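You operate a simulated robot arm through the tools that you are given. There is no shell and no other tool. Be economical: measure what you need, move in short steps, check, and stop when the job is done.

You run a simulated robot arm. Do the job below in one go: nothing can be reset, and whatever is moved stays where it is left.

JOB
Put the green cord on the white table away on the top of the green mat. Take the band card on the white table and put it away on the wooden table. Put the pink hank from the top of the big counter on the board there and the orange hank on the packing table. Take the clip on the top of the big counter and put it away on the top of the blue bench. Take the white plant pot from the top of the big counter and leave it on the top of the low shelving. Put the waste tub from the top of the big counter on the brown bench. Put three of the cups from the back of the test bench on the back of the crimp bench. Push the blue door shut. Any order will do.

The check looks at the end state, three seconds after you hand in, the way a careful person would. Anything else that was tipped, shoved, dropped, spilled or broken makes it a failure.

ROBOT AND FRAMES
A 7-joint arm with a fingered hand on a trunk, on a base that drives. Base frame: it is fixed to the floor where the robot stands at the start and does not move with it; the origin is under the middle of the robot, x ahead of it, y to its left, z up; the surface under the hand at the start is at about z = 780. Units: mm, rad, N and s.
With the tool pointing down near the work surface it reaches from about 360 to 720 mm from the robot's upright axis, wherever it stands. Its first joint turns from -1.204 to 3.002 rad. Places, roughly: back of the crimp bench (150x20 cm) [2700, -2160, 800]; band card [500, 1250, 750]; blue door [0, -3800, 200]; board (18x22x2 cm) [-2100, -1700, 600]; brown bench [2300, 500, 800]; clip (2x4x3 cm) [-1800, -1700, 600]; cup (5x5x5 cm) [600, -2200, 800]; cup (6x6x5 cm) [800, -2200, 800]; green cord (12x2x2 cm) [500, 100, 800]; hank [-1500, -2000, 500]; packing table [-2000, 900, 800]; plant pot [-1250, -2000, 750]; top of the blue bench [5600, 1500, 800]; top of the green mat [9100, -2900, 700]; top of the low shelving [-900, -3900, 800]; waste tub [-1500, -2500, 500]; wooden table [8300, -1000, 700]. Payload 3.4 kg.
The tool frame sits at the grasp point between the pads (the TCP): z along the fingers, y along the line on which they close. The tips reach 25 mm beyond it. Largest opening 88 mm; the body of the gripper starts 29 mm behind the TCP. The gripper is a hand of 4 fingers: y runs from the thumb to the fingers, the wrist lies at [-13, -97, -162] in the tool frame, and closing takes about 1.5 s.
Orientation is told as [roll, pitch, yaw] about the base's x, y, z axes, in that order, counted from this pose: with the fingers straight down and the wrist toward the robot, the tool's x, y and z point along [0, 1, 0], [1, 0, 0] and [0, 0, -1] of the base frame.

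CONTROLS
- The arm moves only by the tool move_arm. Its argument "steps" is a list of rows, each a list of 2 entries, a list of its own where there are three numbers: the turn, a rotation vector about the tool's x, y, z in units of 6 degrees (1.0 is 6 degrees), then the shift along the tool's x, y, z in units of 25 mm (1.0 is 25 mm). In form: [[[rx, ry, rz], [x, y, z]], ...]. A call has 1 to 8 rows; each row shifts and turns the commanded pose from where the row before left it, along the tool's axes as they then stand. "grip" is the finger opening in mm, from 0 to 88, set as the call begins (left out, the last holds). A call with a number of a shift or a turn outside -1 to 1 is refused whole. A row lasts 0.2 s, in which the tool goes at most 50 mm and 0.15 rad; a call with a longer step from one row to the next is refused whole, and so is a gripper value outside its range. A pose out of reach is approached as far as the arm can. The call stops where the force on the tool passes 40 N (or 10 N more than at its start, if that is more) or the arm is blocked; 0.2 s more then pass. The fingers move at their own pace (about 108 mm/s each) and stop on an object; they squeeze with about 27 N. The grip force told is the motor's: it shows also when the fingers shut on nothing. Time passes only in rows, and 0.2 s behind the last, so rows that do not move let the fingers close. The reply holds the time, the measured pose of the TCP, the force on the tool along the base axes, the opening and the grip force, in the units named above and with some noise, with the torque about the TCP (base axes, N m) and any sound that the robot's microphone picked up, and new pictures: "pictures" is both (left out), scene, wrist or none.
- Cameras (640 x 400 px; columns grow to the right, rows downward): "scene" is now at [126.7, 19.9, 1297.7]; the picture's right is [0.21, -0.98, 0.00], its down [-0.66, -0.15, -0.73] and it looks along [0.72, 0.16, -0.68] (base axes); focal length 249 px, centre (320, 200). "wrist" rides on the gripper at [64, -83, -98] in the tool frame; the picture's right is [-0.62, 0.37, -0.69], its down [-0.71, -0.63, 0.30] and it looks along [-0.32, 0.68, 0.65] (tool axes); focal length 265 px, centre (320, 200). There is no depth. A picture from a camera that has moved, and an enlarged one, comes with that camera's place and axes in the base frame and with its lens. The place of the scene camera against the robot may be out by one fixed shift of up to 25 mm in any direction.
- move_column(by): slides the trunk up (or, below 0, down) by that many mm; the arm and the scene camera ride with it, the base frame stays. It gives what a move gives, with no picture.
- base_move(legs): drives the robot by 1 to 6 legs, each [ahead, left, turn to the left] in mm, mm and rad, along the robot's own axes; the way and the turn of a leg run together, so that a leg with both is an arc; at most 1500 mm and 3.142 rad a leg. The arm and the cameras ride along, it lands a little off, and it stops where it bumps. It gives what a move gives, and a new picture of the scene camera.
- curl_fingers(index, middle, ring, thumb_bend, thumb_turn): sets how far each is bent, from 0 (flat) to 1 (curled in); at 0.3 the hand is open as for a grip, at 0.7 the pads meet at the TCP. One left out holds its place. A second passes; each finger stops where it meets its share of the squeeze, and holds until it gets a number again. A gripper value or a shape takes the hand back. It gives what a move gives, with no picture; readings hold the bend of each and the force on the fingers (four entries, about 0 where the hand has none), thumb and palm. thumb_turn goes from beside the hand (0) to across from the fingers (1), as for a grip.
- grasp_type(shape): the hand has 4 fingers and takes this shape, open, in about a second: jaw (thumb against the fingers, like two jaws); tri (thumb and two fingers); tip (a fingertip pinch); poke (one finger out to press); point (the index stretched); flat (the hand flat); cup (the hand cupped); fist (a fist). The gripper value then closes the fingers along that shape, each until it touches; the sizes above hold for jaw. It gives what a move gives, with no picture.
- turn_head(pan, tilt): turns the head with the scene camera to pan (to the left, within 1.501 rad either way) and tilt (down, from -0.506 to 1.204), counted from straight ahead of the robot. It gives what a move gives, and a new picture of the scene camera.
- inspect(camera, box): a new picture of the part [left, top, right, bottom] of that camera's present view, enlarged. No time passes.
- finish_job(): hands the job in; it is judged then, once.

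Work in short steps. Places have to be worked out from the pictures, the camera data and where the tool is seen: move nearer, look again, correct. Check each grasp and each placing, and mend what went wrong. You have 535 turns and 360 pictures in all, those below and enlarged ones among them. Open the gripper and draw the arm clear of the work before you hand the job in, unless the task says otherwise.

The tools are called after "Call:" as a command line: name --argument value ..., lists and objects as JSON in quotes. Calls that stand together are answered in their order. move_arm: Moves the arm, as the interface text tells. Its arguments: {"type":"object","properties":{"steps":{"type":"array","items":{"type":"array"}},"grip":{"type":"number"},"pictures":{"type":"string","enum":["both","scene","wrist","none"]}},"required":["steps"]} The other tools are called the same way: move_column (by) slides the trunk up or down; grasp_type (shape) gives the hand a shape; curl_fingers (index, middle, ring, thumb_bend, thumb_turn) moves the fingers one by one; base_move (legs) drives the base; turn_head (pan, tilt) turns the head that bears the scene camera; inspect (camera, box) takes an enlarged picture of a part of a camera's view; finish_job () hands the job in.

At the start:

```text
time_s: 0.0
tcp_pos: [374.1, 134.7, 1050.9]
tcp_rot: [-0.001, 0.001, 0.0]
ft_force: [-0.3, -0.8, 0.0]
wrist_torque: [0.0, 0.02, 0.03]
width: 87.8
gripper_force: 0.0
shape: jaw
bend: [0.3, 0.3, 0.3, 0.3, 0.98]
finger forces: [0.0, 0.0, 0.0, 0.0, 0.0, 0.0]
trunk travel left (down, up): [-600.0, 240.0]
robot x, y, heading: [-0.4, -1.3, -0.001]
head pan, tilt: [0.216, 0.747]
```

scene: 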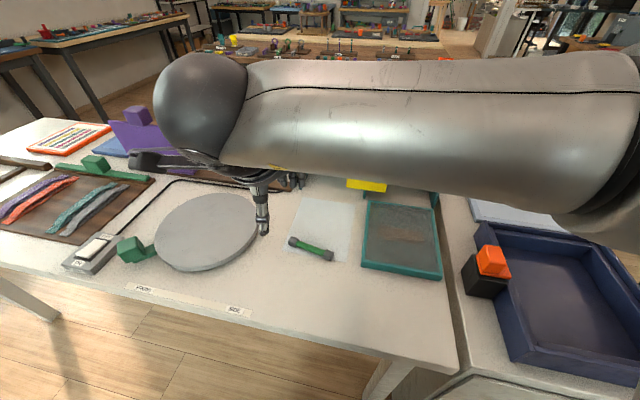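
wrist: 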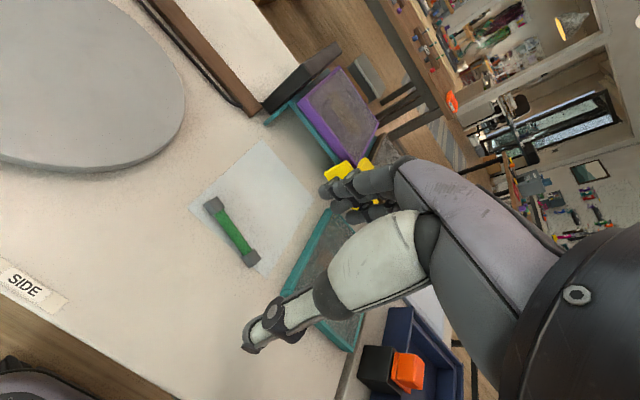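

I'll look around first to learn the layout of the room.

Call:
turn_head --pan 1.5 --tilt 0.3

Call:
turn_head --pan 0.6 --tilt 0.2

Call:
turn_head --pan -0.7 --tilt 0.2

Call:
turn_head --pan -1.5 --tilt 0.3

```text
time_s: 1.5
tcp_pos: [372.2, 134.6, 1050.4]
tcp_rot: [-0.001, 0.0, 0.0]
ft_force: [-0.4, -0.1, 0.2]
wrist_torque: [0.01, -0.02, -0.01]
width: 87.8
gripper_force: 0.0
shape: jaw
bend: [0.3, 0.3, 0.3, 0.3, 0.98]
finger forces: [0.1, 0.0, 0.1, 0.1, 0.0, 0.0]
trunk travel left (down, up): [-600.0, 240.0]
robot x, y, heading: [-1.5, -1.6, -0.0]
head pan, tilt: [1.499, 0.3]
camera scene: at [52.4, 95.2, 1337.8], right [1.0, -0.07, 0.0], down [-0.02, -0.3, -0.96], along [0.07, 0.95, -0.3], focal length 249 px, centre (320, 200)
```

scene: 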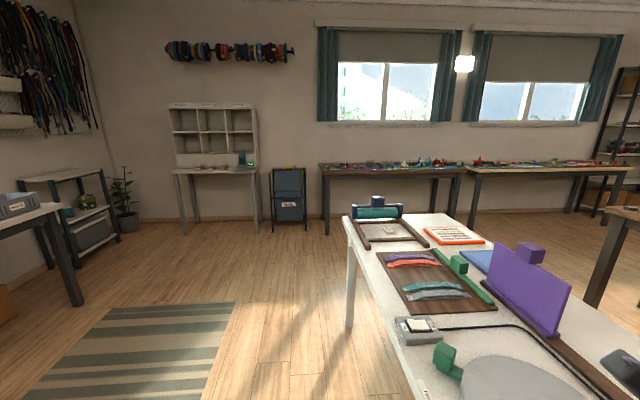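

```text
time_s: 2.7
tcp_pos: [373.0, 134.2, 1051.3]
tcp_rot: [-0.001, -0.001, 0.001]
ft_force: [0.3, 0.3, -0.8]
wrist_torque: [0.01, -0.01, -0.02]
width: 87.5
gripper_force: 0.1
shape: jaw
bend: [0.3, 0.3, 0.3, 0.3, 0.98]
finger forces: [0.0, 0.1, 0.0, 0.0, 0.0, 0.1]
trunk travel left (down, up): [-600.0, 240.0]
robot x, y, heading: [4.8, 3.1, 0.001]
head pan, tilt: [0.6, 0.201]
camera scene: at [122.5, 54.8, 1347.1], right [0.57, -0.82, 0.0], down [-0.16, -0.11, -0.98], along [0.81, 0.55, -0.2], focal length 249 px, centre (320, 200)
```

scene: 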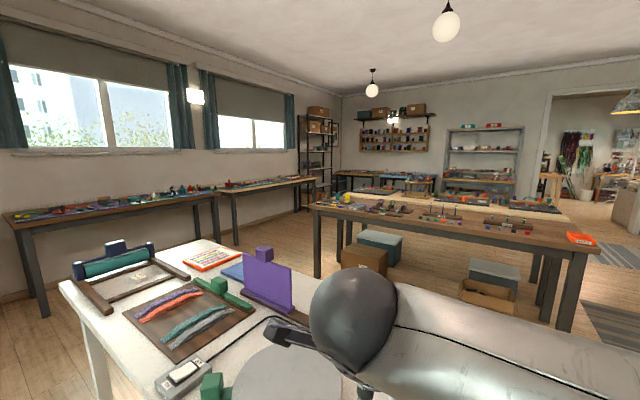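

```text
time_s: 4.1
tcp_pos: [373.2, 135.6, 1051.1]
tcp_rot: [-0.001, -0.001, 0.0]
ft_force: [-0.9, -0.3, 0.1]
wrist_torque: [-0.03, 0.0, 0.03]
width: 87.7
gripper_force: 0.1
shape: jaw
bend: [0.3, 0.3, 0.3, 0.3, 0.98]
finger forces: [0.1, 0.0, 0.0, 0.1, 0.0, 0.0]
trunk travel left (down, up): [-600.0, 240.0]
robot x, y, heading: [2.1, -1.1, 0.003]
head pan, tilt: [-0.7, 0.201]
camera scene: at [117.0, -57.9, 1347.1], right [-0.64, -0.77, 0.0], down [-0.15, 0.13, -0.98], along [0.75, -0.63, -0.2], focal length 249 px, centre (320, 200)
```

scene: 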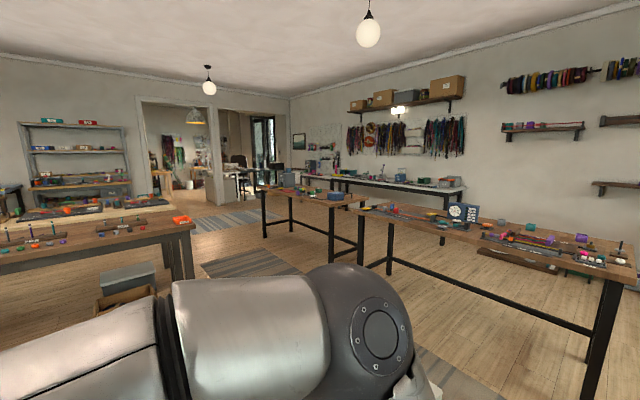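

```text
time_s: 5.3
tcp_pos: [372.9, 134.0, 1051.6]
tcp_rot: [0.001, -0.001, -0.001]
ft_force: [0.4, 0.3, -0.6]
wrist_torque: [0.0, -0.01, 0.01]
width: 87.5
gripper_force: 0.1
shape: jaw
bend: [0.3, 0.3, 0.3, 0.3, 0.98]
finger forces: [0.0, 0.0, 0.1, 0.0, 0.0, 0.0]
trunk travel left (down, up): [-600.0, 240.0]
robot x, y, heading: [0.1, 1.5, -0.001]
head pan, tilt: [-1.499, 0.3]
camera scene: at [52.4, -91.1, 1337.8], right [-1.0, -0.07, 0.0], down [-0.02, 0.29, -0.96], along [0.07, -0.95, -0.3], focal length 249 px, centre (320, 200)
```

scene: 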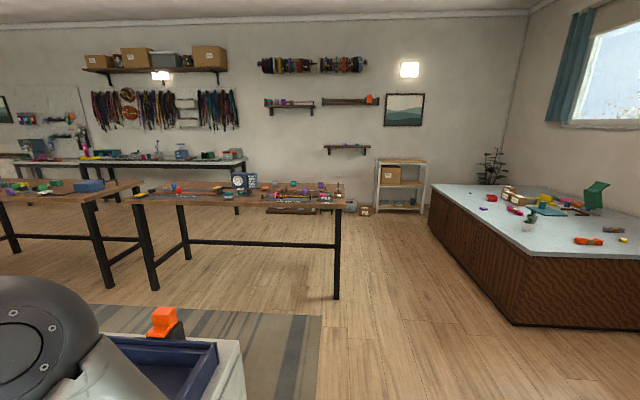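

First the cord. I look straight down on the table and zoom in.

Call:
turn_head --pan 0.1 --tilt 1.0

Call:
inspect --camera "wrist" --box '[140, 120, 360, 300]'

```text
time_s: 6.9
tcp_pos: [372.8, 135.5, 1051.1]
tcp_rot: [0.0, 0.001, 0.001]
ft_force: [-0.4, 0.4, 0.6]
wrist_torque: [0.03, -0.02, -0.03]
width: 87.9
gripper_force: 0.0
shape: jaw
bend: [0.3, 0.3, 0.3, 0.3, 0.98]
finger forces: [0.0, 0.1, 0.0, 0.0, 0.1, 0.1]
trunk travel left (down, up): [-600.0, 240.0]
robot x, y, heading: [3.2, 0.4, 0.004]
head pan, tilt: [0.099, 1.0]
camera scene: at [115.0, 8.9, 1278.3], right [0.1, -1.0, 0.0], down [-0.84, -0.08, -0.54], along [0.54, 0.05, -0.84], focal length 249 px, centre (320, 200)
```

scene: 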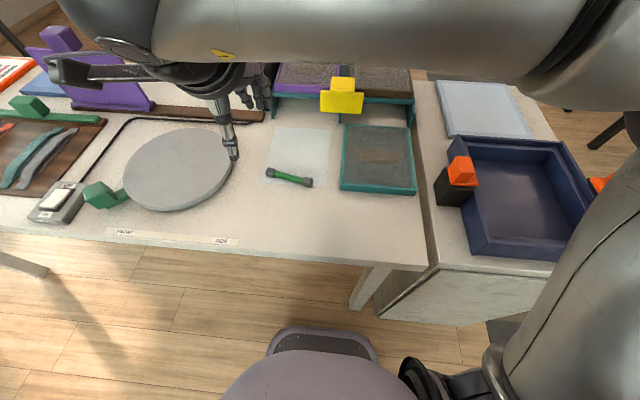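

```text
2.22 times, centred on (250, 210) of wrist
camera zoom: at [290.5, 200.1, 1148.3], right [0.37, -0.62, 0.69], down [-0.63, -0.71, -0.3], along [0.68, -0.32, -0.65], focal length 590 px, centre (476, 178)
```

zoom: 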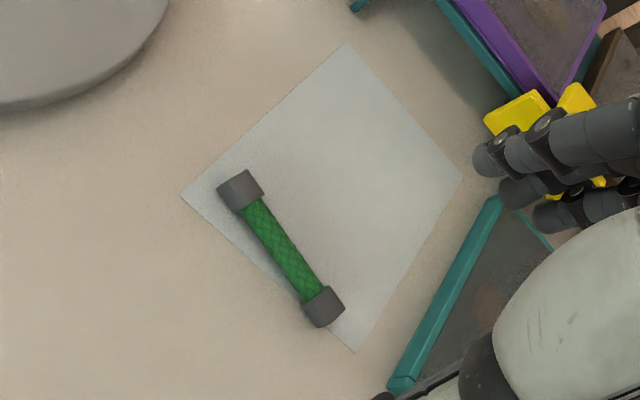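

The cord centre is near (478,121), lying about 12° off the y axis. I move above it and line up.

Call:
move_arm --steps '[[[0, 0, 0.5], [-0.14, 1, 0.3]], [[0, 0, 0.5], [-0.14, 1, 0.8]], [[0, 0, 0.5], [-0.14, 1, 1]], [[0, 0, 0.5], [-0.14, 1, 1]], [[0, 0, 0], [0, 0.2, 1]], [[0, 0, 0], [0, 0, 1]], [[0, 0, 0], [0, 0, 0.5]]]' --grip 70

```text
time_s: 8.5
tcp_pos: [474.6, 111.4, 909.5]
tcp_rot: [-0.001, -0.001, -0.21]
ft_force: [0.3, -0.3, -0.5]
wrist_torque: [0.0, 0.02, -0.02]
width: 70.0
gripper_force: 0.1
shape: jaw
bend: [0.27, 0.34, 0.31, 0.49, 0.99]
finger forces: [0.1, 0.0, 0.1, 0.0, 0.1, 0.0]
trunk travel left (down, up): [-600.0, 240.0]
robot x, y, heading: [1.2, 2.6, -0.002]
head pan, tilt: [0.099, 1.0]
camera scene: at [115.0, 9.0, 1278.3], right [0.1, -1.0, 0.0], down [-0.84, -0.08, -0.54], along [0.54, 0.05, -0.84], focal length 249 px, centre (320, 200)
camera wrist: at [408.1, 192.2, 1007.4], right [0.23, -0.68, 0.69], down [-0.77, -0.57, -0.3], along [0.6, -0.46, -0.65], focal length 265 px, centre (320, 200)
```

scene: 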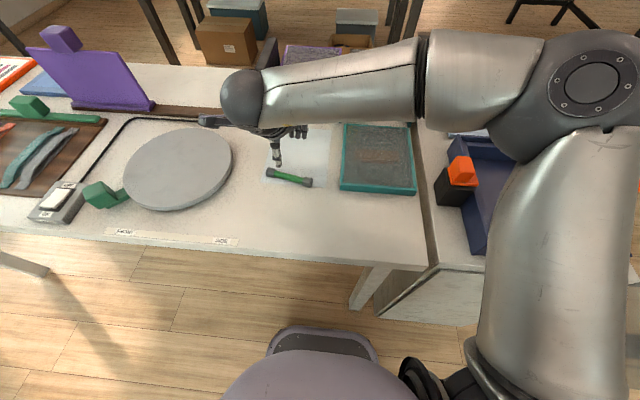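
wrist: 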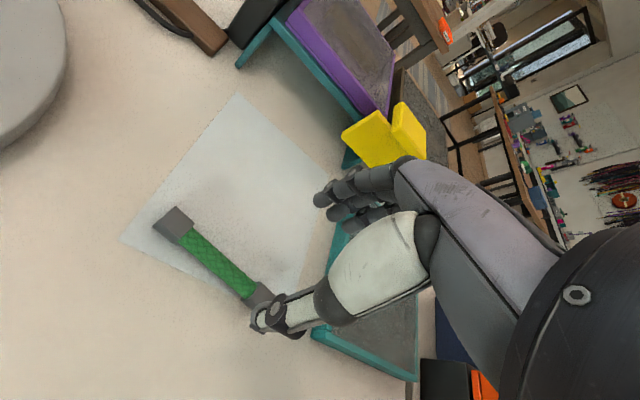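

Cord reads (481,120). I correct slightly and descend.

Call:
move_arm --steps '[[[0, 0, 0], [0.39, 0.12, 0.6]], [[0, 0, 0], [0, 0, 0.9]], [[0, 0, 0], [0, 0, 0.9]], [[0, 0, 0], [0, 0, 0.8]], [[0, 0, 0], [0, 0, 0.5]], [[0, 0, 0], [0, 0, 0.3]], [[0, 0, 0], [0, 0, 0]]]' --pictures "wrist"

```text
time_s: 10.1
tcp_pos: [481.2, 121.6, 811.5]
tcp_rot: [0.001, 0.002, -0.209]
ft_force: [0.1, -0.1, -0.2]
wrist_torque: [0.0, -0.02, -0.02]
width: 70.2
gripper_force: 0.2
shape: jaw
bend: [0.27, 0.34, 0.31, 0.49, 0.99]
finger forces: [0.0, 0.1, 0.0, 0.0, 0.1, 0.1]
trunk travel left (down, up): [-600.0, 240.0]
robot x, y, heading: [-0.6, -3.7, 0.003]
head pan, tilt: [0.099, 1.0]
camera wrist: at [414.5, 202.9, 909.2], right [0.23, -0.68, 0.69], down [-0.76, -0.57, -0.3], along [0.6, -0.46, -0.65], focal length 265 px, centre (320, 200)
```

wrist: 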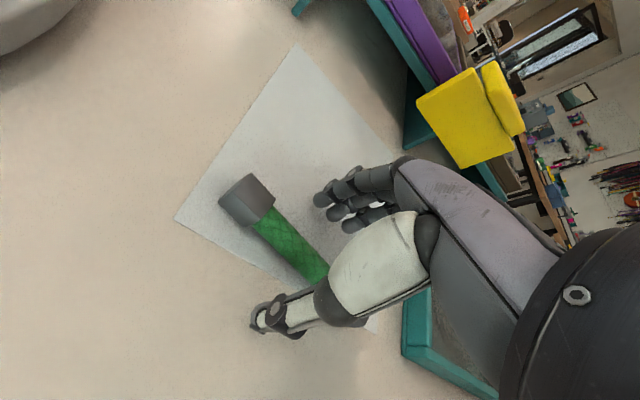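

Cord lies between thumb and fingers. I lower a few mm more and close.

Call:
move_arm --steps '[[[0, 0, 0], [0, 0, 0.2]], [[0, 0, 0], [0, 0, 0]], [[0, 0, 0], [0, 0, 0]], [[0, 0, 0], [0, 0, 0]], [[0, 0, 0], [0, 0, 0]], [[0, 0, 0], [0, 0, 0]], [[0, 0, 0], [0, 0, 0]], [[0, 0, 0], [0, 0, 0]]]' --pictures "wrist" --grip 0

```text
time_s: 11.9
tcp_pos: [481.0, 121.0, 805.8]
tcp_rot: [0.001, 0.001, -0.209]
ft_force: [0.2, -0.8, -0.6]
wrist_torque: [-0.02, -0.02, -0.04]
width: 13.5
gripper_force: 27.9
shape: jaw
bend: [0.74, 0.68, 0.7, 0.76, 1.0]
finger forces: [13.9, 7.6, 2.0, 0.0, 23.4, 0.0]
trunk travel left (down, up): [-600.0, 240.0]
robot x, y, heading: [1.6, -2.2, -0.001]
head pan, tilt: [0.099, 1.0]
camera wrist: at [413.8, 202.4, 903.4], right [0.23, -0.68, 0.69], down [-0.76, -0.57, -0.3], along [0.6, -0.46, -0.65], focal length 265 px, centre (320, 200)
```

wrist: 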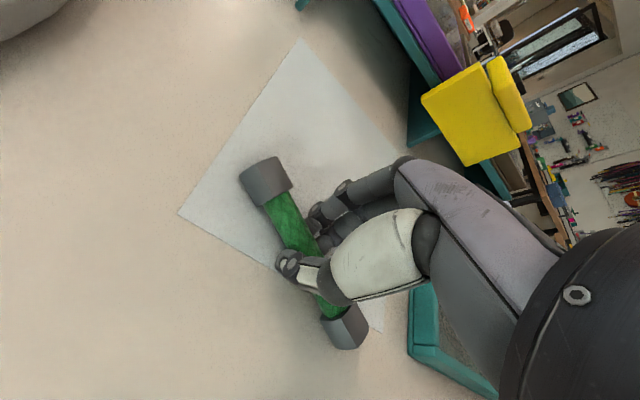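

Gripped (width 13.5, contact on fingers and thumb). I lift it.

Call:
move_arm --steps '[[[0, 0, 0], [0, 0, -0.5]], [[0, 0, 0], [0, 0, -1]], [[0, 0, 0], [0, 0, -1]], [[0, 0, 0], [0, 0, -1]], [[0, 0, 0], [0, 0, -1]], [[0, 0, 0], [0, 0, -1]], [[0, 0, 0], [0, 0, -1]], [[0, 0, 0], [0, 0, -1]]]'

```text
time_s: 13.7
tcp_pos: [480.2, 121.3, 993.0]
tcp_rot: [0.0, 0.002, -0.211]
ft_force: [0.2, 0.2, -2.1]
wrist_torque: [0.03, 0.03, 0.0]
width: 13.5
gripper_force: 27.1
shape: jaw
bend: [0.74, 0.68, 0.7, 0.76, 1.0]
finger forces: [13.9, 7.2, 1.8, 0.0, 23.3, 0.0]
trunk travel left (down, up): [-600.0, 240.0]
robot x, y, heading: [2.3, 1.7, 0.002]
head pan, tilt: [0.099, 1.0]
camera scene: at [114.6, 9.1, 1278.3], right [0.1, -1.0, 0.0], down [-0.84, -0.08, -0.54], along [0.54, 0.05, -0.84], focal length 249 px, centre (320, 200)
camera wrist: at [413.3, 203.1, 1090.7], right [0.23, -0.68, 0.69], down [-0.76, -0.57, -0.3], along [0.6, -0.46, -0.65], focal length 265 px, centre (320, 200)
```

scene: 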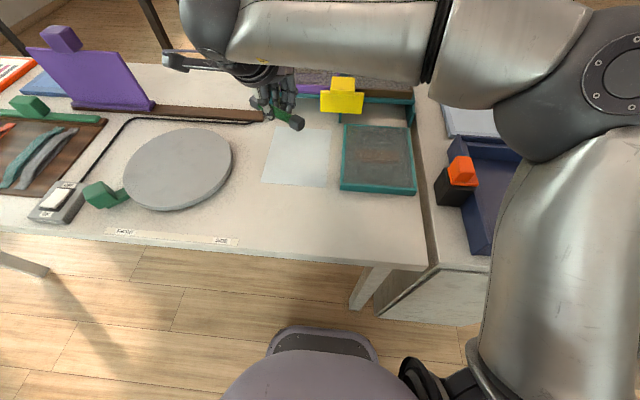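
wrist: 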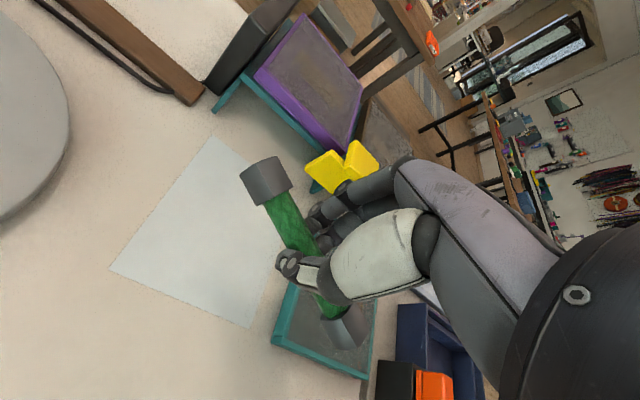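

Cord held. I raise and retract the arm a little, then back off and look towards the right-hand aisle.

Call:
move_arm --steps '[[[0, 0, 0], [0, -1, -1]], [[0, 0, 0], [0, -1, -1]], [[0, 0, 0], [0, -1, -1]], [[0, 0, 0], [0, -1, 0]]]' --pictures "none"

Call:
base_move --legs '[[-500, 0, 0]]'

Call:
turn_head --pan -0.8 --tilt 0.6

Call:
turn_head --pan -1.5 --tilt 0.9

```text
time_s: 14.7
tcp_pos: [383.6, 143.6, 1068.0]
tcp_rot: [0.001, 0.001, -0.208]
ft_force: [0.6, -0.7, -0.1]
wrist_torque: [-0.04, -0.03, -0.02]
width: 13.3
gripper_force: 26.9
shape: jaw
bend: [0.74, 0.68, 0.7, 0.76, 1.0]
finger forces: [13.9, 7.4, 1.8, 0.0, 23.4, 0.0]
trunk travel left (down, up): [-600.0, 240.0]
robot x, y, heading: [-0.9, -1.6, 0.003]
head pan, tilt: [0.099, 1.0]
```

```text
time_s: 17.7
tcp_pos: [-117.3, 144.5, 1068.8]
tcp_rot: [0.0, 0.001, -0.194]
ft_force: [-0.3, -0.4, -0.1]
wrist_torque: [-0.01, -0.02, 0.02]
width: 13.4
gripper_force: 27.1
shape: jaw
bend: [0.74, 0.68, 0.7, 0.76, 1.0]
finger forces: [14.0, 7.5, 1.9, 0.1, 23.3, 0.1]
trunk travel left (down, up): [-600.0, 240.0]
robot x, y, heading: [-494.0, -6.6, 0.012]
head pan, tilt: [0.099, 1.0]
camera scene: at [-383.3, 7.1, 1278.4], right [0.11, -0.99, 0.0], down [-0.84, -0.1, -0.54], along [0.54, 0.06, -0.84], focal length 249 px, centre (320, 200)
```

scene: 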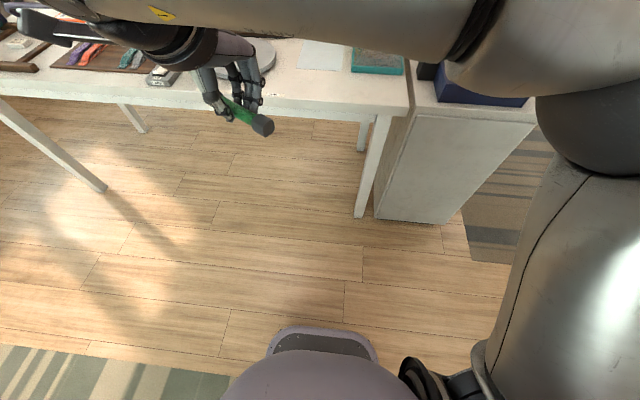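

```text
time_s: 18.9
tcp_pos: [-116.5, 145.1, 1068.2]
tcp_rot: [0.001, 0.001, -0.196]
ft_force: [0.0, -0.4, -1.3]
wrist_torque: [-0.06, 0.01, 0.0]
width: 13.5
gripper_force: 26.8
shape: jaw
bend: [0.74, 0.68, 0.7, 0.76, 1.0]
finger forces: [14.0, 7.4, 2.0, 0.0, 23.3, 0.1]
trunk travel left (down, up): [-600.0, 240.0]
robot x, y, heading: [-498.0, -1.0, 0.017]
head pan, tilt: [-0.799, 0.6]
camera scene: at [-389.4, -63.2, 1310.3], right [-0.71, -0.71, 0.0], down [-0.4, 0.4, -0.82], along [0.58, -0.58, -0.57], focal length 249 px, centre (320, 200)
```

scene: 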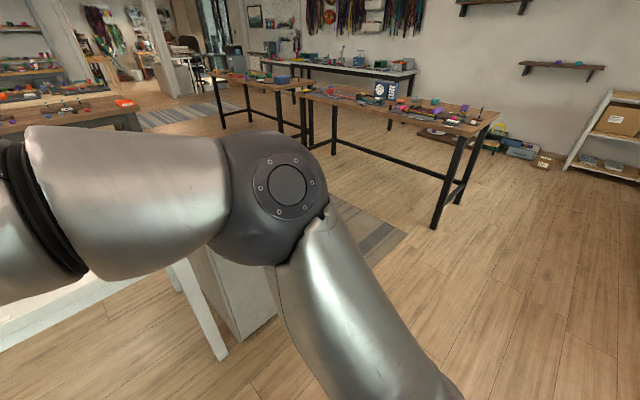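

```text
time_s: 19.9
tcp_pos: [-116.4, 145.8, 1067.6]
tcp_rot: [0.0, -0.001, -0.196]
ft_force: [-0.3, 0.2, -1.0]
wrist_torque: [0.01, 0.0, 0.02]
width: 13.3
gripper_force: 26.5
shape: jaw
bend: [0.74, 0.68, 0.7, 0.76, 1.0]
finger forces: [14.0, 7.5, 1.8, 0.0, 23.3, 0.0]
trunk travel left (down, up): [-600.0, 240.0]
robot x, y, heading: [-498.7, -5.0, 0.013]
head pan, tilt: [-1.499, 0.901]
camera scene: at [-445.4, -76.1, 1285.6], right [-1.0, -0.09, 0.0], down [-0.07, 0.78, -0.62], along [0.05, -0.62, -0.78], focal length 249 px, centre (320, 200)
```

scene: 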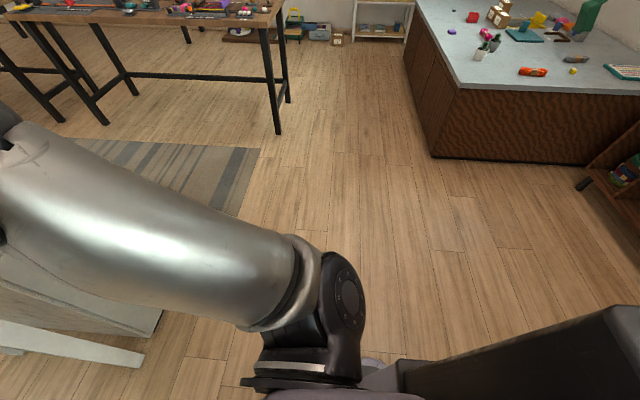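

The aisle between the benches runs around y≈-1200. I strafe right into it and drive ahead in steps, looking as I go.

Call:
base_move --legs '[[0, -1180, 0], [1500, 0, 0]]'

Call:
turn_head --pan 0 --tilt 0.4

```text
time_s: 32.7
tcp_pos: [1370.1, -975.5, 1069.9]
tcp_rot: [0.003, 0.001, -0.179]
ft_force: [-0.7, 0.1, -0.2]
wrist_torque: [-0.02, 0.02, -0.02]
width: 13.5
gripper_force: 26.7
shape: jaw
bend: [0.74, 0.68, 0.7, 0.76, 1.0]
finger forces: [14.1, 7.3, 1.8, 0.1, 23.2, 0.1]
trunk travel left (down, up): [-600.0, 240.0]
robot x, y, heading: [989.1, -1129.5, 0.027]
head pan, tilt: [-1.499, 0.901]
camera scene: at [1044.8, -1201.9, 1285.5], right [-0.99, -0.1, 0.0], down [-0.08, 0.78, -0.62], along [0.06, -0.62, -0.78], focal length 249 px, centre (320, 200)
```

scene: 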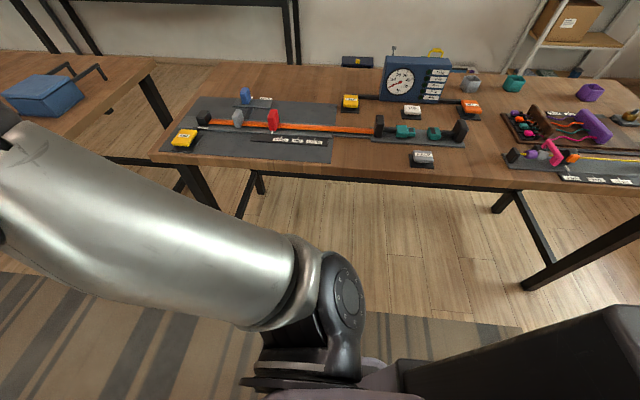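

```text
time_s: 34.3
tcp_pos: [1369.6, -974.9, 1068.5]
tcp_rot: [0.0, -0.001, -0.177]
ft_force: [0.3, 0.0, -1.4]
wrist_torque: [-0.01, 0.03, -0.02]
width: 13.4
gripper_force: 26.9
shape: jaw
bend: [0.74, 0.68, 0.7, 0.76, 1.0]
finger forces: [14.2, 7.4, 1.9, 0.0, 23.3, 0.0]
trunk travel left (down, up): [-600.0, 240.0]
robot x, y, heading: [994.0, -1129.5, 0.04]
head pan, tilt: [0.0, 0.4]
camera scene: at [1129.4, -1123.9, 1328.5], right [0.03, -1.0, 0.0], down [-0.39, -0.01, -0.92], along [0.92, 0.03, -0.39], focal length 249 px, centre (320, 200)
```

scene: 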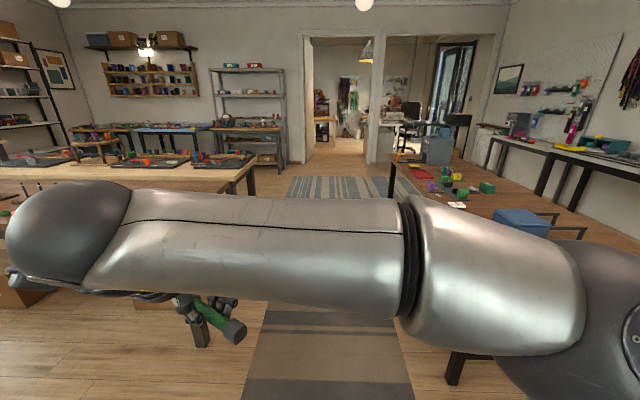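

The doorway spans about y -700…-2100 at x≈6300. I correct heading and drive on.

Call:
base_move --legs '[[0, 0, -0.04], [1500, 0, 0], [1300, 0, 0]]'

```text
time_s: 48.3
tcp_pos: [4164.9, -1002.1, 1068.7]
tcp_rot: [0.0, 0.0, -0.202]
ft_force: [0.2, -0.4, -0.7]
wrist_torque: [-0.02, -0.01, 0.01]
width: 13.5
gripper_force: 26.5
shape: jaw
bend: [0.74, 0.68, 0.7, 0.76, 1.0]
finger forces: [14.1, 7.4, 1.8, 0.1, 23.4, 0.1]
trunk travel left (down, up): [-600.0, 240.0]
robot x, y, heading: [3782.6, -1148.9, 0.008]
head pan, tilt: [0.0, 0.4]
camera scene: at [3921.2, -1145.3, 1328.5], right [0.01, -1.0, 0.0], down [-0.39, 0.0, -0.92], along [0.92, 0.01, -0.39], focal length 249 px, centre (320, 200)
```

scene: 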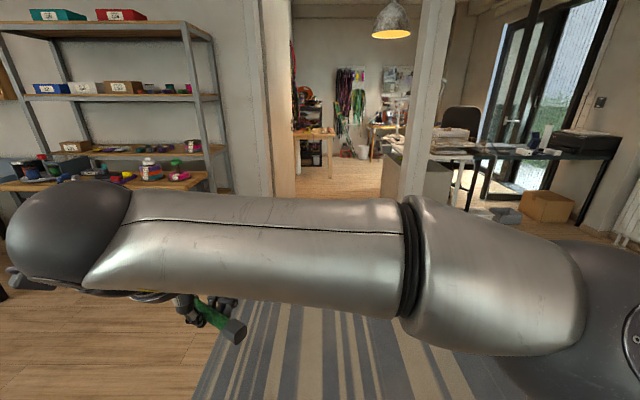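

Next leg brings me up to the doorway, shifting slightly right towards its middle.

Call:
base_move --legs '[[1400, -250, 0]]'

Call:
turn_head --pan -0.3 --tilt 0.1

```text
time_s: 55.2
tcp_pos: [5540.5, -1171.3, 1068.1]
tcp_rot: [0.0, -0.001, -0.135]
ft_force: [-0.2, -0.3, -1.1]
wrist_torque: [0.02, 0.0, -0.02]
width: 13.4
gripper_force: 27.1
shape: jaw
bend: [0.74, 0.68, 0.7, 0.76, 1.0]
finger forces: [14.1, 7.4, 1.8, 0.0, 23.3, 0.0]
trunk travel left (down, up): [-600.0, 240.0]
robot x, y, heading: [5170.3, -1343.8, 0.077]
head pan, tilt: [0.0, 0.4]
camera scene: at [5307.1, -1330.1, 1328.5], right [0.07, -1.0, 0.0], down [-0.39, -0.03, -0.92], along [0.92, 0.07, -0.39], focal length 249 px, centre (320, 200)
```

scene: 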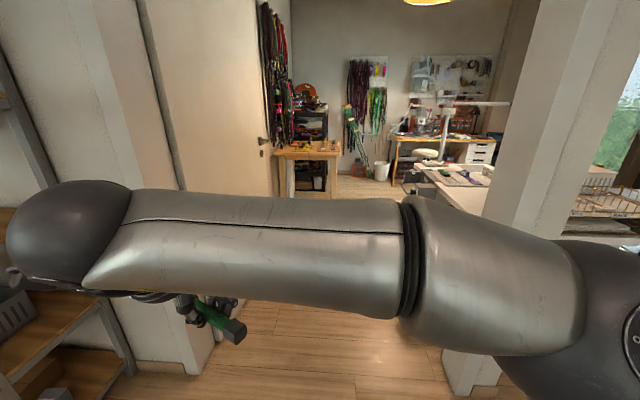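

```text
time_s: 56.0
tcp_pos: [5540.8, -1171.1, 1069.4]
tcp_rot: [-0.001, 0.001, -0.136]
ft_force: [-0.6, -0.1, -0.3]
wrist_torque: [-0.01, -0.03, -0.03]
width: 13.1
gripper_force: 27.1
shape: jaw
bend: [0.74, 0.68, 0.7, 0.76, 1.0]
finger forces: [14.1, 7.5, 1.9, 0.0, 23.3, 0.0]
trunk travel left (down, up): [-600.0, 240.0]
robot x, y, heading: [5167.5, -1342.7, 0.067]
head pan, tilt: [-0.3, 0.099]
camera scene: at [5304.3, -1357.4, 1356.4], right [-0.22, -0.97, 0.0], down [-0.1, 0.02, -0.99], along [0.97, -0.22, -0.1], focal length 249 px, centre (320, 200)
```

scene: 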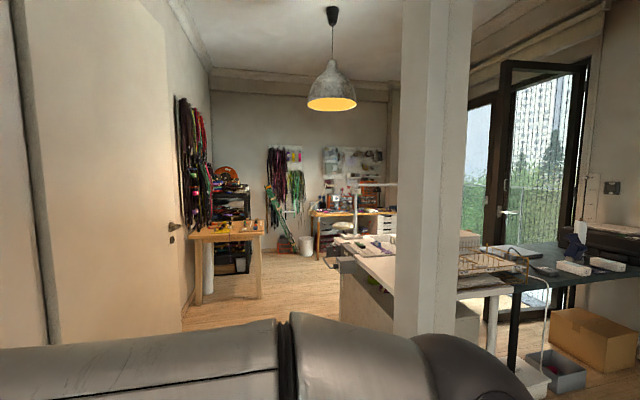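

Doorway is x≈6150, y −620…−1900. I straighten and pass through at y≈−1260.

Call:
base_move --legs '[[0, 80, -0.067], [1500, 0, 0], [500, 0, 0]]'

Call:
turn_head --pan -0.5 --tilt 0.5

```text
time_s: 66.7
tcp_pos: [7565.5, -1156.4, 1068.9]
tcp_rot: [0.001, -0.001, -0.228]
ft_force: [0.5, -0.4, -0.6]
wrist_torque: [-0.03, 0.01, -0.04]
width: 13.0
gripper_force: 27.3
shape: jaw
bend: [0.74, 0.68, 0.7, 0.76, 1.0]
finger forces: [14.2, 7.5, 1.8, 0.0, 23.4, 0.0]
trunk travel left (down, up): [-600.0, 240.0]
robot x, y, heading: [7178.9, -1294.8, -0.022]
head pan, tilt: [-0.3, 0.099]
camera scene: at [7314.0, -1319.3, 1356.4], right [-0.31, -0.95, 0.0], down [-0.09, 0.03, -0.99], along [0.94, -0.31, -0.1], focal length 249 px, centre (320, 200)
```

scene: 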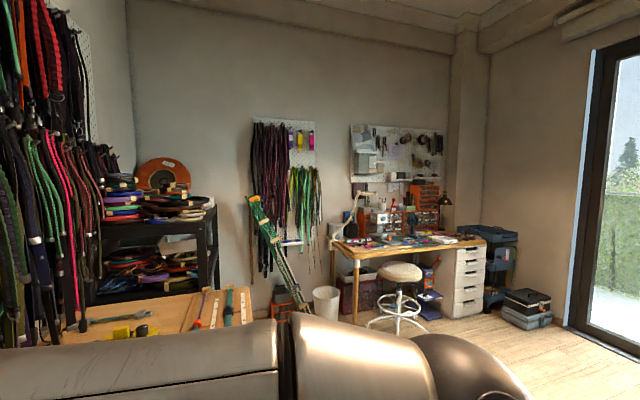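

```text
time_s: 67.6
tcp_pos: [7565.5, -1156.2, 1068.8]
tcp_rot: [-0.001, 0.0, -0.23]
ft_force: [0.2, 0.1, 0.2]
wrist_torque: [0.01, -0.04, 0.02]
width: 13.3
gripper_force: 26.9
shape: jaw
bend: [0.74, 0.68, 0.7, 0.76, 1.0]
finger forces: [14.0, 7.4, 1.9, 0.0, 23.3, 0.2]
trunk travel left (down, up): [-600.0, 240.0]
robot x, y, heading: [7182.0, -1292.0, -0.02]
head pan, tilt: [-0.499, 0.499]
camera scene: at [7305.2, -1335.4, 1319.5], right [-0.49, -0.87, 0.0], down [-0.42, 0.24, -0.88], along [0.76, -0.43, -0.48], focal length 249 px, centre (320, 200)
```

scene: 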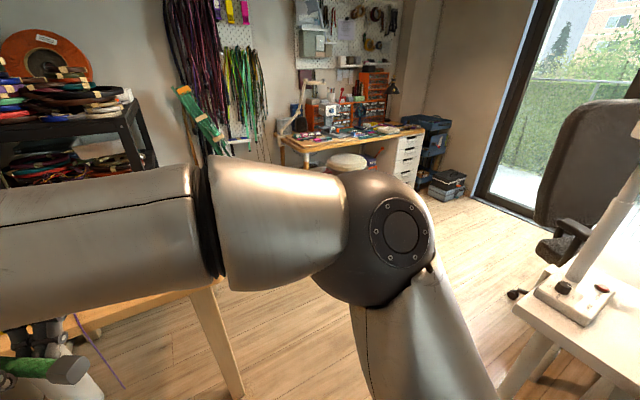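

The wooden table is ahead-left, the mat's desk beyond at right. I weave between wooden table and white desk.

Call:
base_move --legs '[[400, -400, 0.02], [600, 0, 0]]'

Call:
turn_head --pan -0.8 --tilt 0.6

```text
time_s: 73.9
tcp_pos: [8584.4, -1527.5, 1069.2]
tcp_rot: [-0.001, 0.002, -0.196]
ft_force: [0.5, -0.1, 0.2]
wrist_torque: [0.01, -0.01, -0.01]
width: 13.2
gripper_force: 27.0
shape: jaw
bend: [0.74, 0.68, 0.7, 0.76, 1.0]
finger forces: [14.1, 7.4, 1.8, 0.1, 23.3, 0.0]
trunk travel left (down, up): [-600.0, 240.0]
robot x, y, heading: [8203.3, -1678.5, 0.018]
head pan, tilt: [-0.499, 0.499]
camera scene: at [8329.1, -1716.8, 1319.4], right [-0.46, -0.89, 0.0], down [-0.42, 0.22, -0.88], along [0.78, -0.41, -0.48], focal length 249 px, centre (320, 200)
```

scene: 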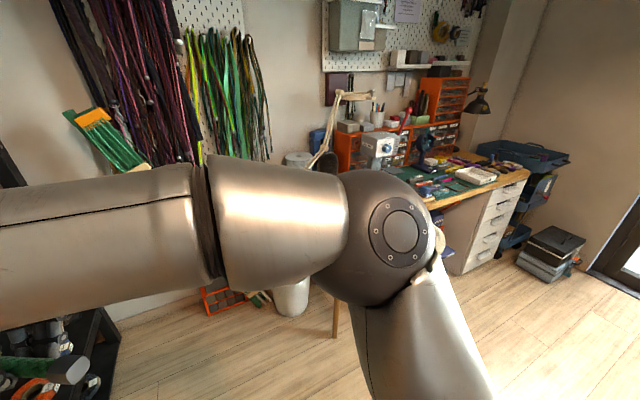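

```text
time_s: 74.7
tcp_pos: [8583.6, -1527.4, 1069.7]
tcp_rot: [0.0, -0.001, -0.197]
ft_force: [-0.6, -0.3, -0.2]
wrist_torque: [0.02, -0.01, -0.03]
width: 13.1
gripper_force: 27.0
shape: jaw
bend: [0.74, 0.68, 0.7, 0.76, 1.0]
finger forces: [14.0, 7.4, 1.8, 0.1, 23.3, 0.0]
trunk travel left (down, up): [-600.0, 240.0]
robot x, y, heading: [8201.1, -1679.0, 0.014]
head pan, tilt: [-0.799, 0.6]
camera scene: at [8310.8, -1736.8, 1310.4], right [-0.7, -0.71, 0.0], down [-0.4, 0.4, -0.83], along [0.59, -0.58, -0.56], focal length 249 px, centre (320, 200)
```

scene: 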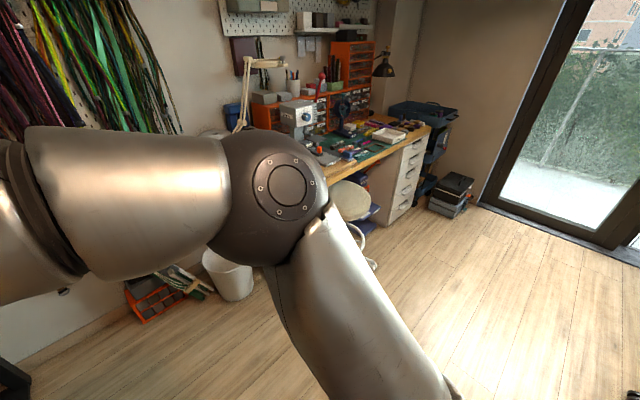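

I strafe down to face the desk and look at the mat from closer.

Call:
base_move --legs '[[0, -1300, -0.014]]'

Call:
turn_head --pan 0.25 --tilt 0.75

Call:
turn_head --pan -0.15 --tilt 0.9

```text
time_s: 81.3
tcp_pos: [8593.2, -2858.4, 1069.5]
tcp_rot: [0.0, 0.0, -0.216]
ft_force: [-0.2, 0.5, -0.2]
wrist_torque: [-0.01, -0.01, 0.0]
width: 13.4
gripper_force: 26.9
shape: jaw
bend: [0.74, 0.68, 0.7, 0.76, 1.0]
finger forces: [14.1, 7.4, 1.9, 0.0, 23.3, 0.0]
trunk travel left (down, up): [-600.0, 240.0]
robot x, y, heading: [8208.4, -2999.4, -0.002]
head pan, tilt: [-0.799, 0.6]
camera scene: at [8316.1, -3061.3, 1310.3], right [-0.72, -0.69, 0.0], down [-0.39, 0.41, -0.82], along [0.57, -0.59, -0.57], focal length 249 px, centre (320, 200)
```

scene: 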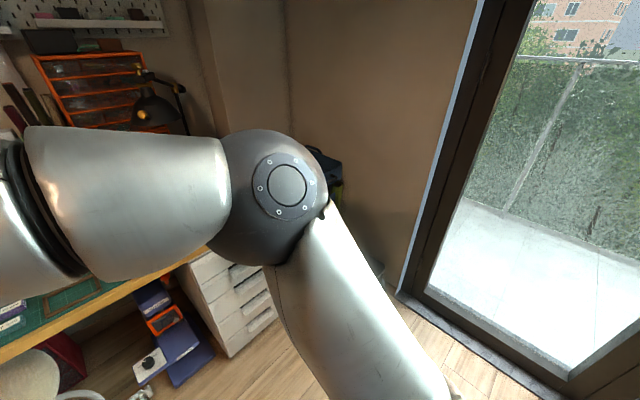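

```text
time_s: 82.6
tcp_pos: [8592.7, -2857.7, 1068.7]
tcp_rot: [0.002, 0.0, -0.214]
ft_force: [0.7, -0.2, 0.0]
wrist_torque: [0.02, 0.01, -0.03]
width: 13.2
gripper_force: 27.0
shape: jaw
bend: [0.74, 0.68, 0.7, 0.76, 1.0]
finger forces: [14.0, 7.3, 1.9, 0.1, 23.3, 0.0]
trunk travel left (down, up): [-600.0, 240.0]
robot x, y, heading: [8208.2, -2998.1, -0.009]
head pan, tilt: [0.25, 0.75]
camera scene: at [8335.4, -2977.4, 1297.5], right [0.24, -0.97, 0.0], down [-0.66, -0.16, -0.73], along [0.71, 0.18, -0.68], focal length 249 px, centre (320, 200)
```

scene: 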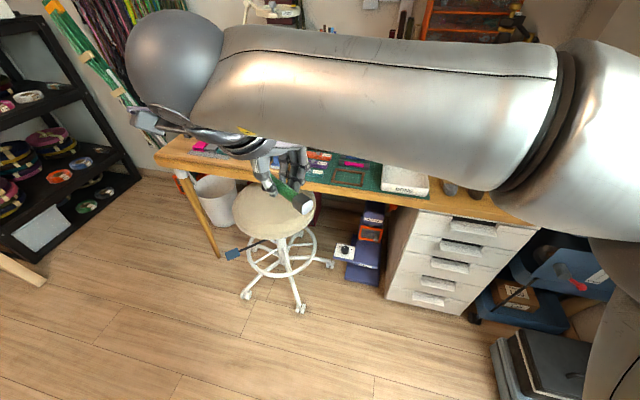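

```text
time_s: 83.5
tcp_pos: [8593.1, -2857.0, 1068.0]
tcp_rot: [0.001, 0.001, -0.213]
ft_force: [-0.2, 0.8, -1.0]
wrist_torque: [-0.05, -0.01, 0.0]
width: 13.0
gripper_force: 26.8
shape: jaw
bend: [0.74, 0.68, 0.7, 0.76, 1.0]
finger forces: [14.1, 7.3, 1.8, 0.0, 23.2, 0.0]
trunk travel left (down, up): [-600.0, 240.0]
robot x, y, heading: [8208.0, -2998.5, -0.002]
head pan, tilt: [-0.15, 0.901]
camera scene: at [8329.5, -3009.0, 1285.6], right [-0.15, -0.99, 0.0], down [-0.77, 0.12, -0.62], along [0.61, -0.1, -0.78], focal length 249 px, centre (320, 200)
```

scene: 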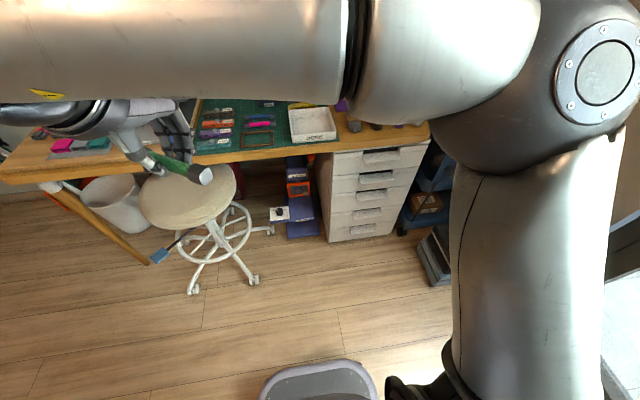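

I drive forward ~320 mm and use the wrist camera to view the mat.

Call:
base_move --legs '[[320, 0, 0]]'

Call:
move_arm --steps '[[[0, 0, 0], [0, 0.2, 0]]]'

```text
time_s: 85.6
tcp_pos: [8905.2, -2858.6, 1067.8]
tcp_rot: [0.001, 0.0, -0.211]
ft_force: [0.9, 0.2, -1.0]
wrist_torque: [0.03, 0.02, 0.0]
width: 13.4
gripper_force: 27.3
shape: jaw
bend: [0.74, 0.68, 0.7, 0.76, 1.0]
finger forces: [14.1, 7.4, 1.7, 0.0, 23.3, 0.0]
trunk travel left (down, up): [-600.0, 240.0]
robot x, y, heading: [8520.7, -3000.5, -0.0]
head pan, tilt: [-0.15, 0.901]
camera scene: at [8641.7, -3009.9, 1285.5], right [-0.15, -0.99, 0.0], down [-0.78, 0.12, -0.62], along [0.61, -0.09, -0.78], focal length 249 px, centre (320, 200)
```

scene: 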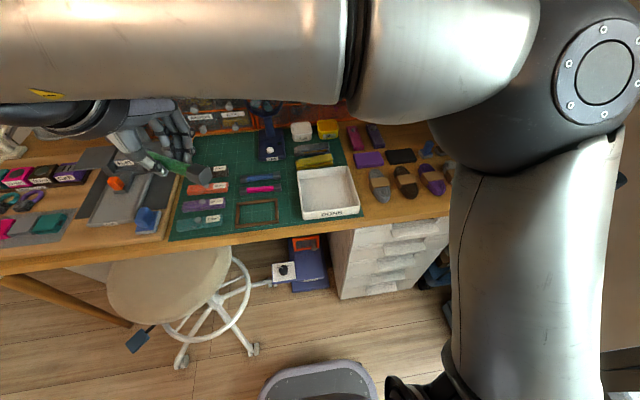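

```text
time_s: 86.0
tcp_pos: [8910.7, -2858.2, 1068.0]
tcp_rot: [0.001, 0.001, -0.213]
ft_force: [0.6, -0.1, -1.2]
wrist_torque: [0.0, 0.01, 0.01]
width: 13.3
gripper_force: 27.1
shape: jaw
bend: [0.74, 0.68, 0.7, 0.76, 1.0]
finger forces: [14.2, 7.3, 1.7, 0.0, 23.3, 0.1]
trunk travel left (down, up): [-600.0, 240.0]
robot x, y, heading: [8522.7, -3002.2, -0.003]
head pan, tilt: [-0.15, 0.901]
camera scene: at [8641.4, -3009.9, 1285.5], right [-0.15, -0.99, 0.0], down [-0.77, 0.12, -0.62], along [0.61, -0.09, -0.78], focal length 249 px, centre (320, 200)
camera wrist: at [8843.2, -2777.0, 1165.9], right [0.23, -0.68, 0.69], down [-0.77, -0.57, -0.3], along [0.6, -0.46, -0.65], focal length 265 px, centre (320, 200)
```

scene: 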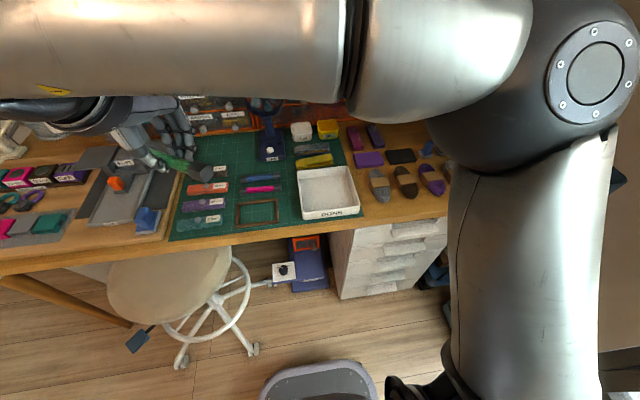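
wrist: 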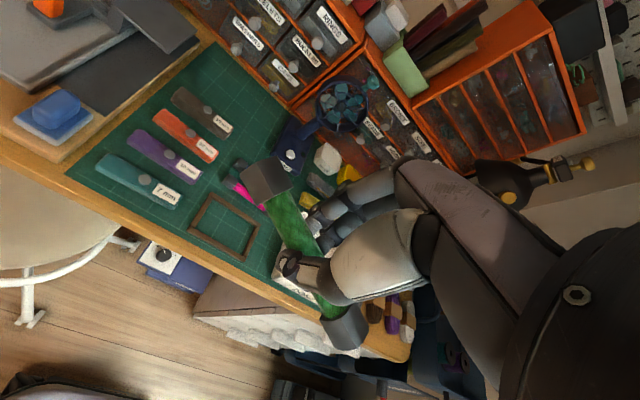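

Let me zoom on the mat to find a free spot.

Call:
inspect --camera "scene" --box '[160, 110, 370, 245]'

Call:
inspect --camera "wrist" --box '[60, 60, 340, 280]'

```text
2.96 times, centred on (265, 178) of scene
camera zoom: at [8641.4, -3009.9, 1285.5], right [-0.15, -0.99, 0.0], down [-0.77, 0.12, -0.62], along [0.61, -0.09, -0.78], focal length 738 px, centre (483, 267)
```

zoom: 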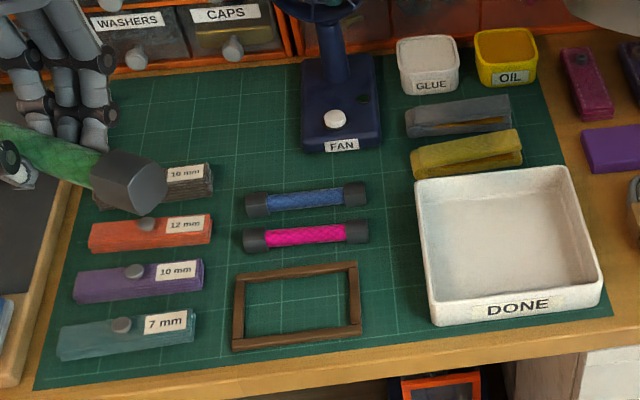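

```text
1.82 times, centred on (200, 170) of wrist
camera zoom: at [8843.2, -2777.0, 1165.9], right [0.23, -0.68, 0.69], down [-0.77, -0.57, -0.3], along [0.6, -0.46, -0.65], focal length 483 px, centre (538, 254)
```

zoom: 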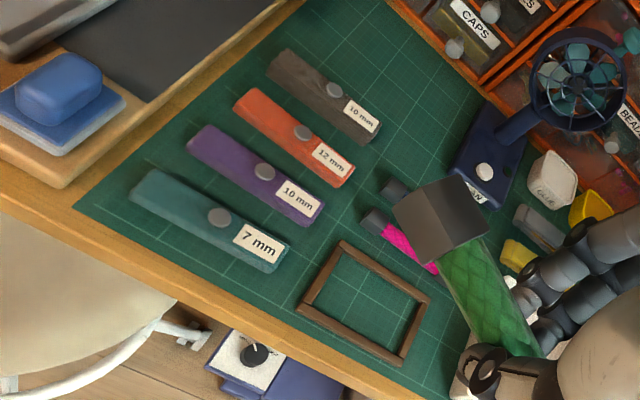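

Free spot on the mat: back-left area behind the tags, beyond present reach. I check clearance between base and stool before going nearer.

Call:
turn_head --pan 0.5 --tilt 1.2

```text
time_s: 87.0
tcp_pos: [8910.0, -2858.3, 1067.6]
tcp_rot: [0.001, 0.001, -0.211]
ft_force: [0.0, 0.1, -0.3]
wrist_torque: [0.0, 0.0, 0.02]
width: 13.4
gripper_force: 27.1
shape: jaw
bend: [0.74, 0.68, 0.7, 0.76, 1.0]
finger forces: [14.2, 7.4, 1.7, 0.1, 23.3, 0.0]
trunk travel left (down, up): [-600.0, 240.0]
robot x, y, heading: [8523.9, -2999.1, 0.001]
head pan, tilt: [0.499, 1.201]
camera scene: at [8615.6, -2971.8, 1265.7], right [0.48, -0.88, 0.0], down [-0.82, -0.44, -0.36], along [0.32, 0.17, -0.93], focal length 249 px, centre (320, 200)
```

scene: 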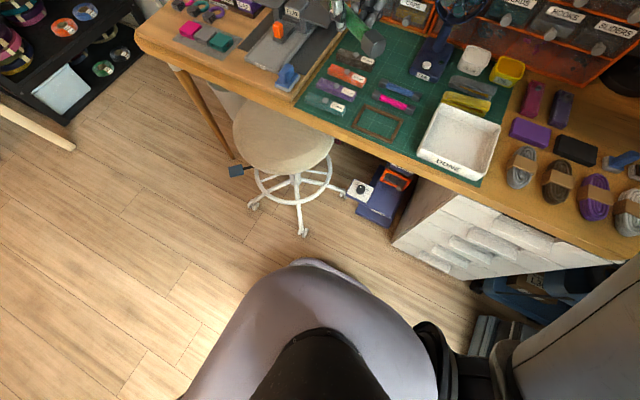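

Moving right 80 then forward 190 keeps >100 mm from the stool foot (8846,−2750).

Call:
base_move --legs '[[0, -80, 0], [190, 0, 0]]'

Call:
move_arm --steps '[[[0, 0, -0.6], [0.6, 1, 0]], [[0, 0, -0.6], [0.6, 1, 0]], [[0, 0, -0.6], [0.6, 1, 0]], [[0, 0, -0.2], [0.6, 1, 0]], [[0, 0, 0], [0.2, 1, 0]], [[0, 0, 0], [0, 1, 0]]]'

```text
time_s: 89.3
tcp_pos: [9106.3, -2933.6, 1069.0]
tcp_rot: [-0.002, -0.001, -0.203]
ft_force: [1.4, -0.6, 0.1]
wrist_torque: [0.02, -0.01, -0.03]
width: 13.1
gripper_force: 26.8
shape: jaw
bend: [0.74, 0.68, 0.7, 0.76, 1.0]
finger forces: [14.1, 7.4, 1.8, 0.0, 23.2, 0.1]
trunk travel left (down, up): [-600.0, 240.0]
robot x, y, heading: [8716.7, -3078.4, 0.006]
head pan, tilt: [0.499, 1.201]
camera scene: at [8812.0, -3048.9, 1265.6], right [0.48, -0.88, 0.0], down [-0.82, -0.45, -0.36], along [0.32, 0.17, -0.93], focal length 249 px, centre (320, 200)
```

scene: 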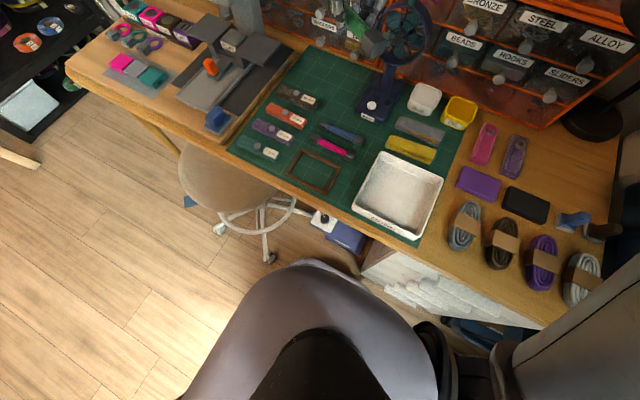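

```text
time_s: 90.7
tcp_pos: [9260.4, -2884.3, 1072.2]
tcp_rot: [0.007, 0.001, -0.002]
ft_force: [0.5, -0.2, -0.1]
wrist_torque: [-0.01, 0.01, 0.01]
width: 13.3
gripper_force: 26.8
shape: jaw
bend: [0.74, 0.68, 0.7, 0.76, 1.0]
finger forces: [14.1, 7.4, 1.8, 0.0, 23.3, 0.1]
trunk travel left (down, up): [-600.0, 240.0]
robot x, y, heading: [8720.7, -3079.8, 0.006]
head pan, tilt: [0.499, 1.201]
camera scene: at [8811.7, -3048.7, 1265.7], right [0.48, -0.88, 0.0], down [-0.82, -0.45, -0.36], along [0.32, 0.17, -0.93], focal length 249 px, centre (320, 200)
camera wrist: at [9178.5, -2819.8, 1170.1], right [0.37, -0.63, 0.69], down [-0.63, -0.71, -0.31], along [0.68, -0.32, -0.66], focal length 265 px, centre (320, 200)
```

scene: 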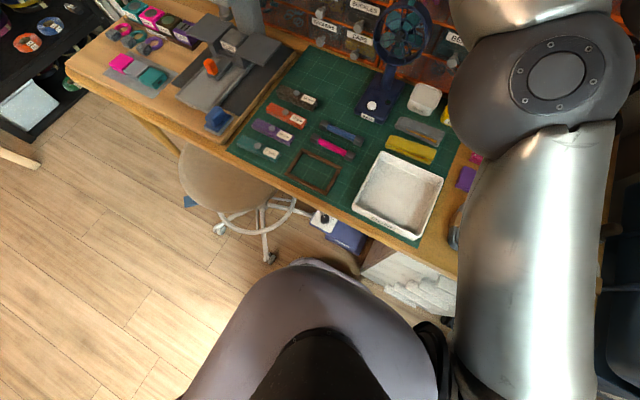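
wrist: 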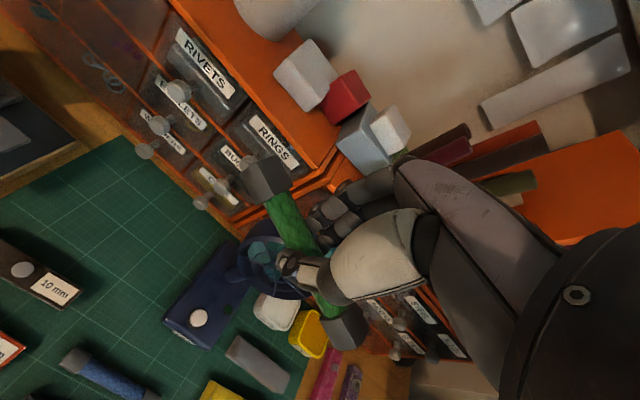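

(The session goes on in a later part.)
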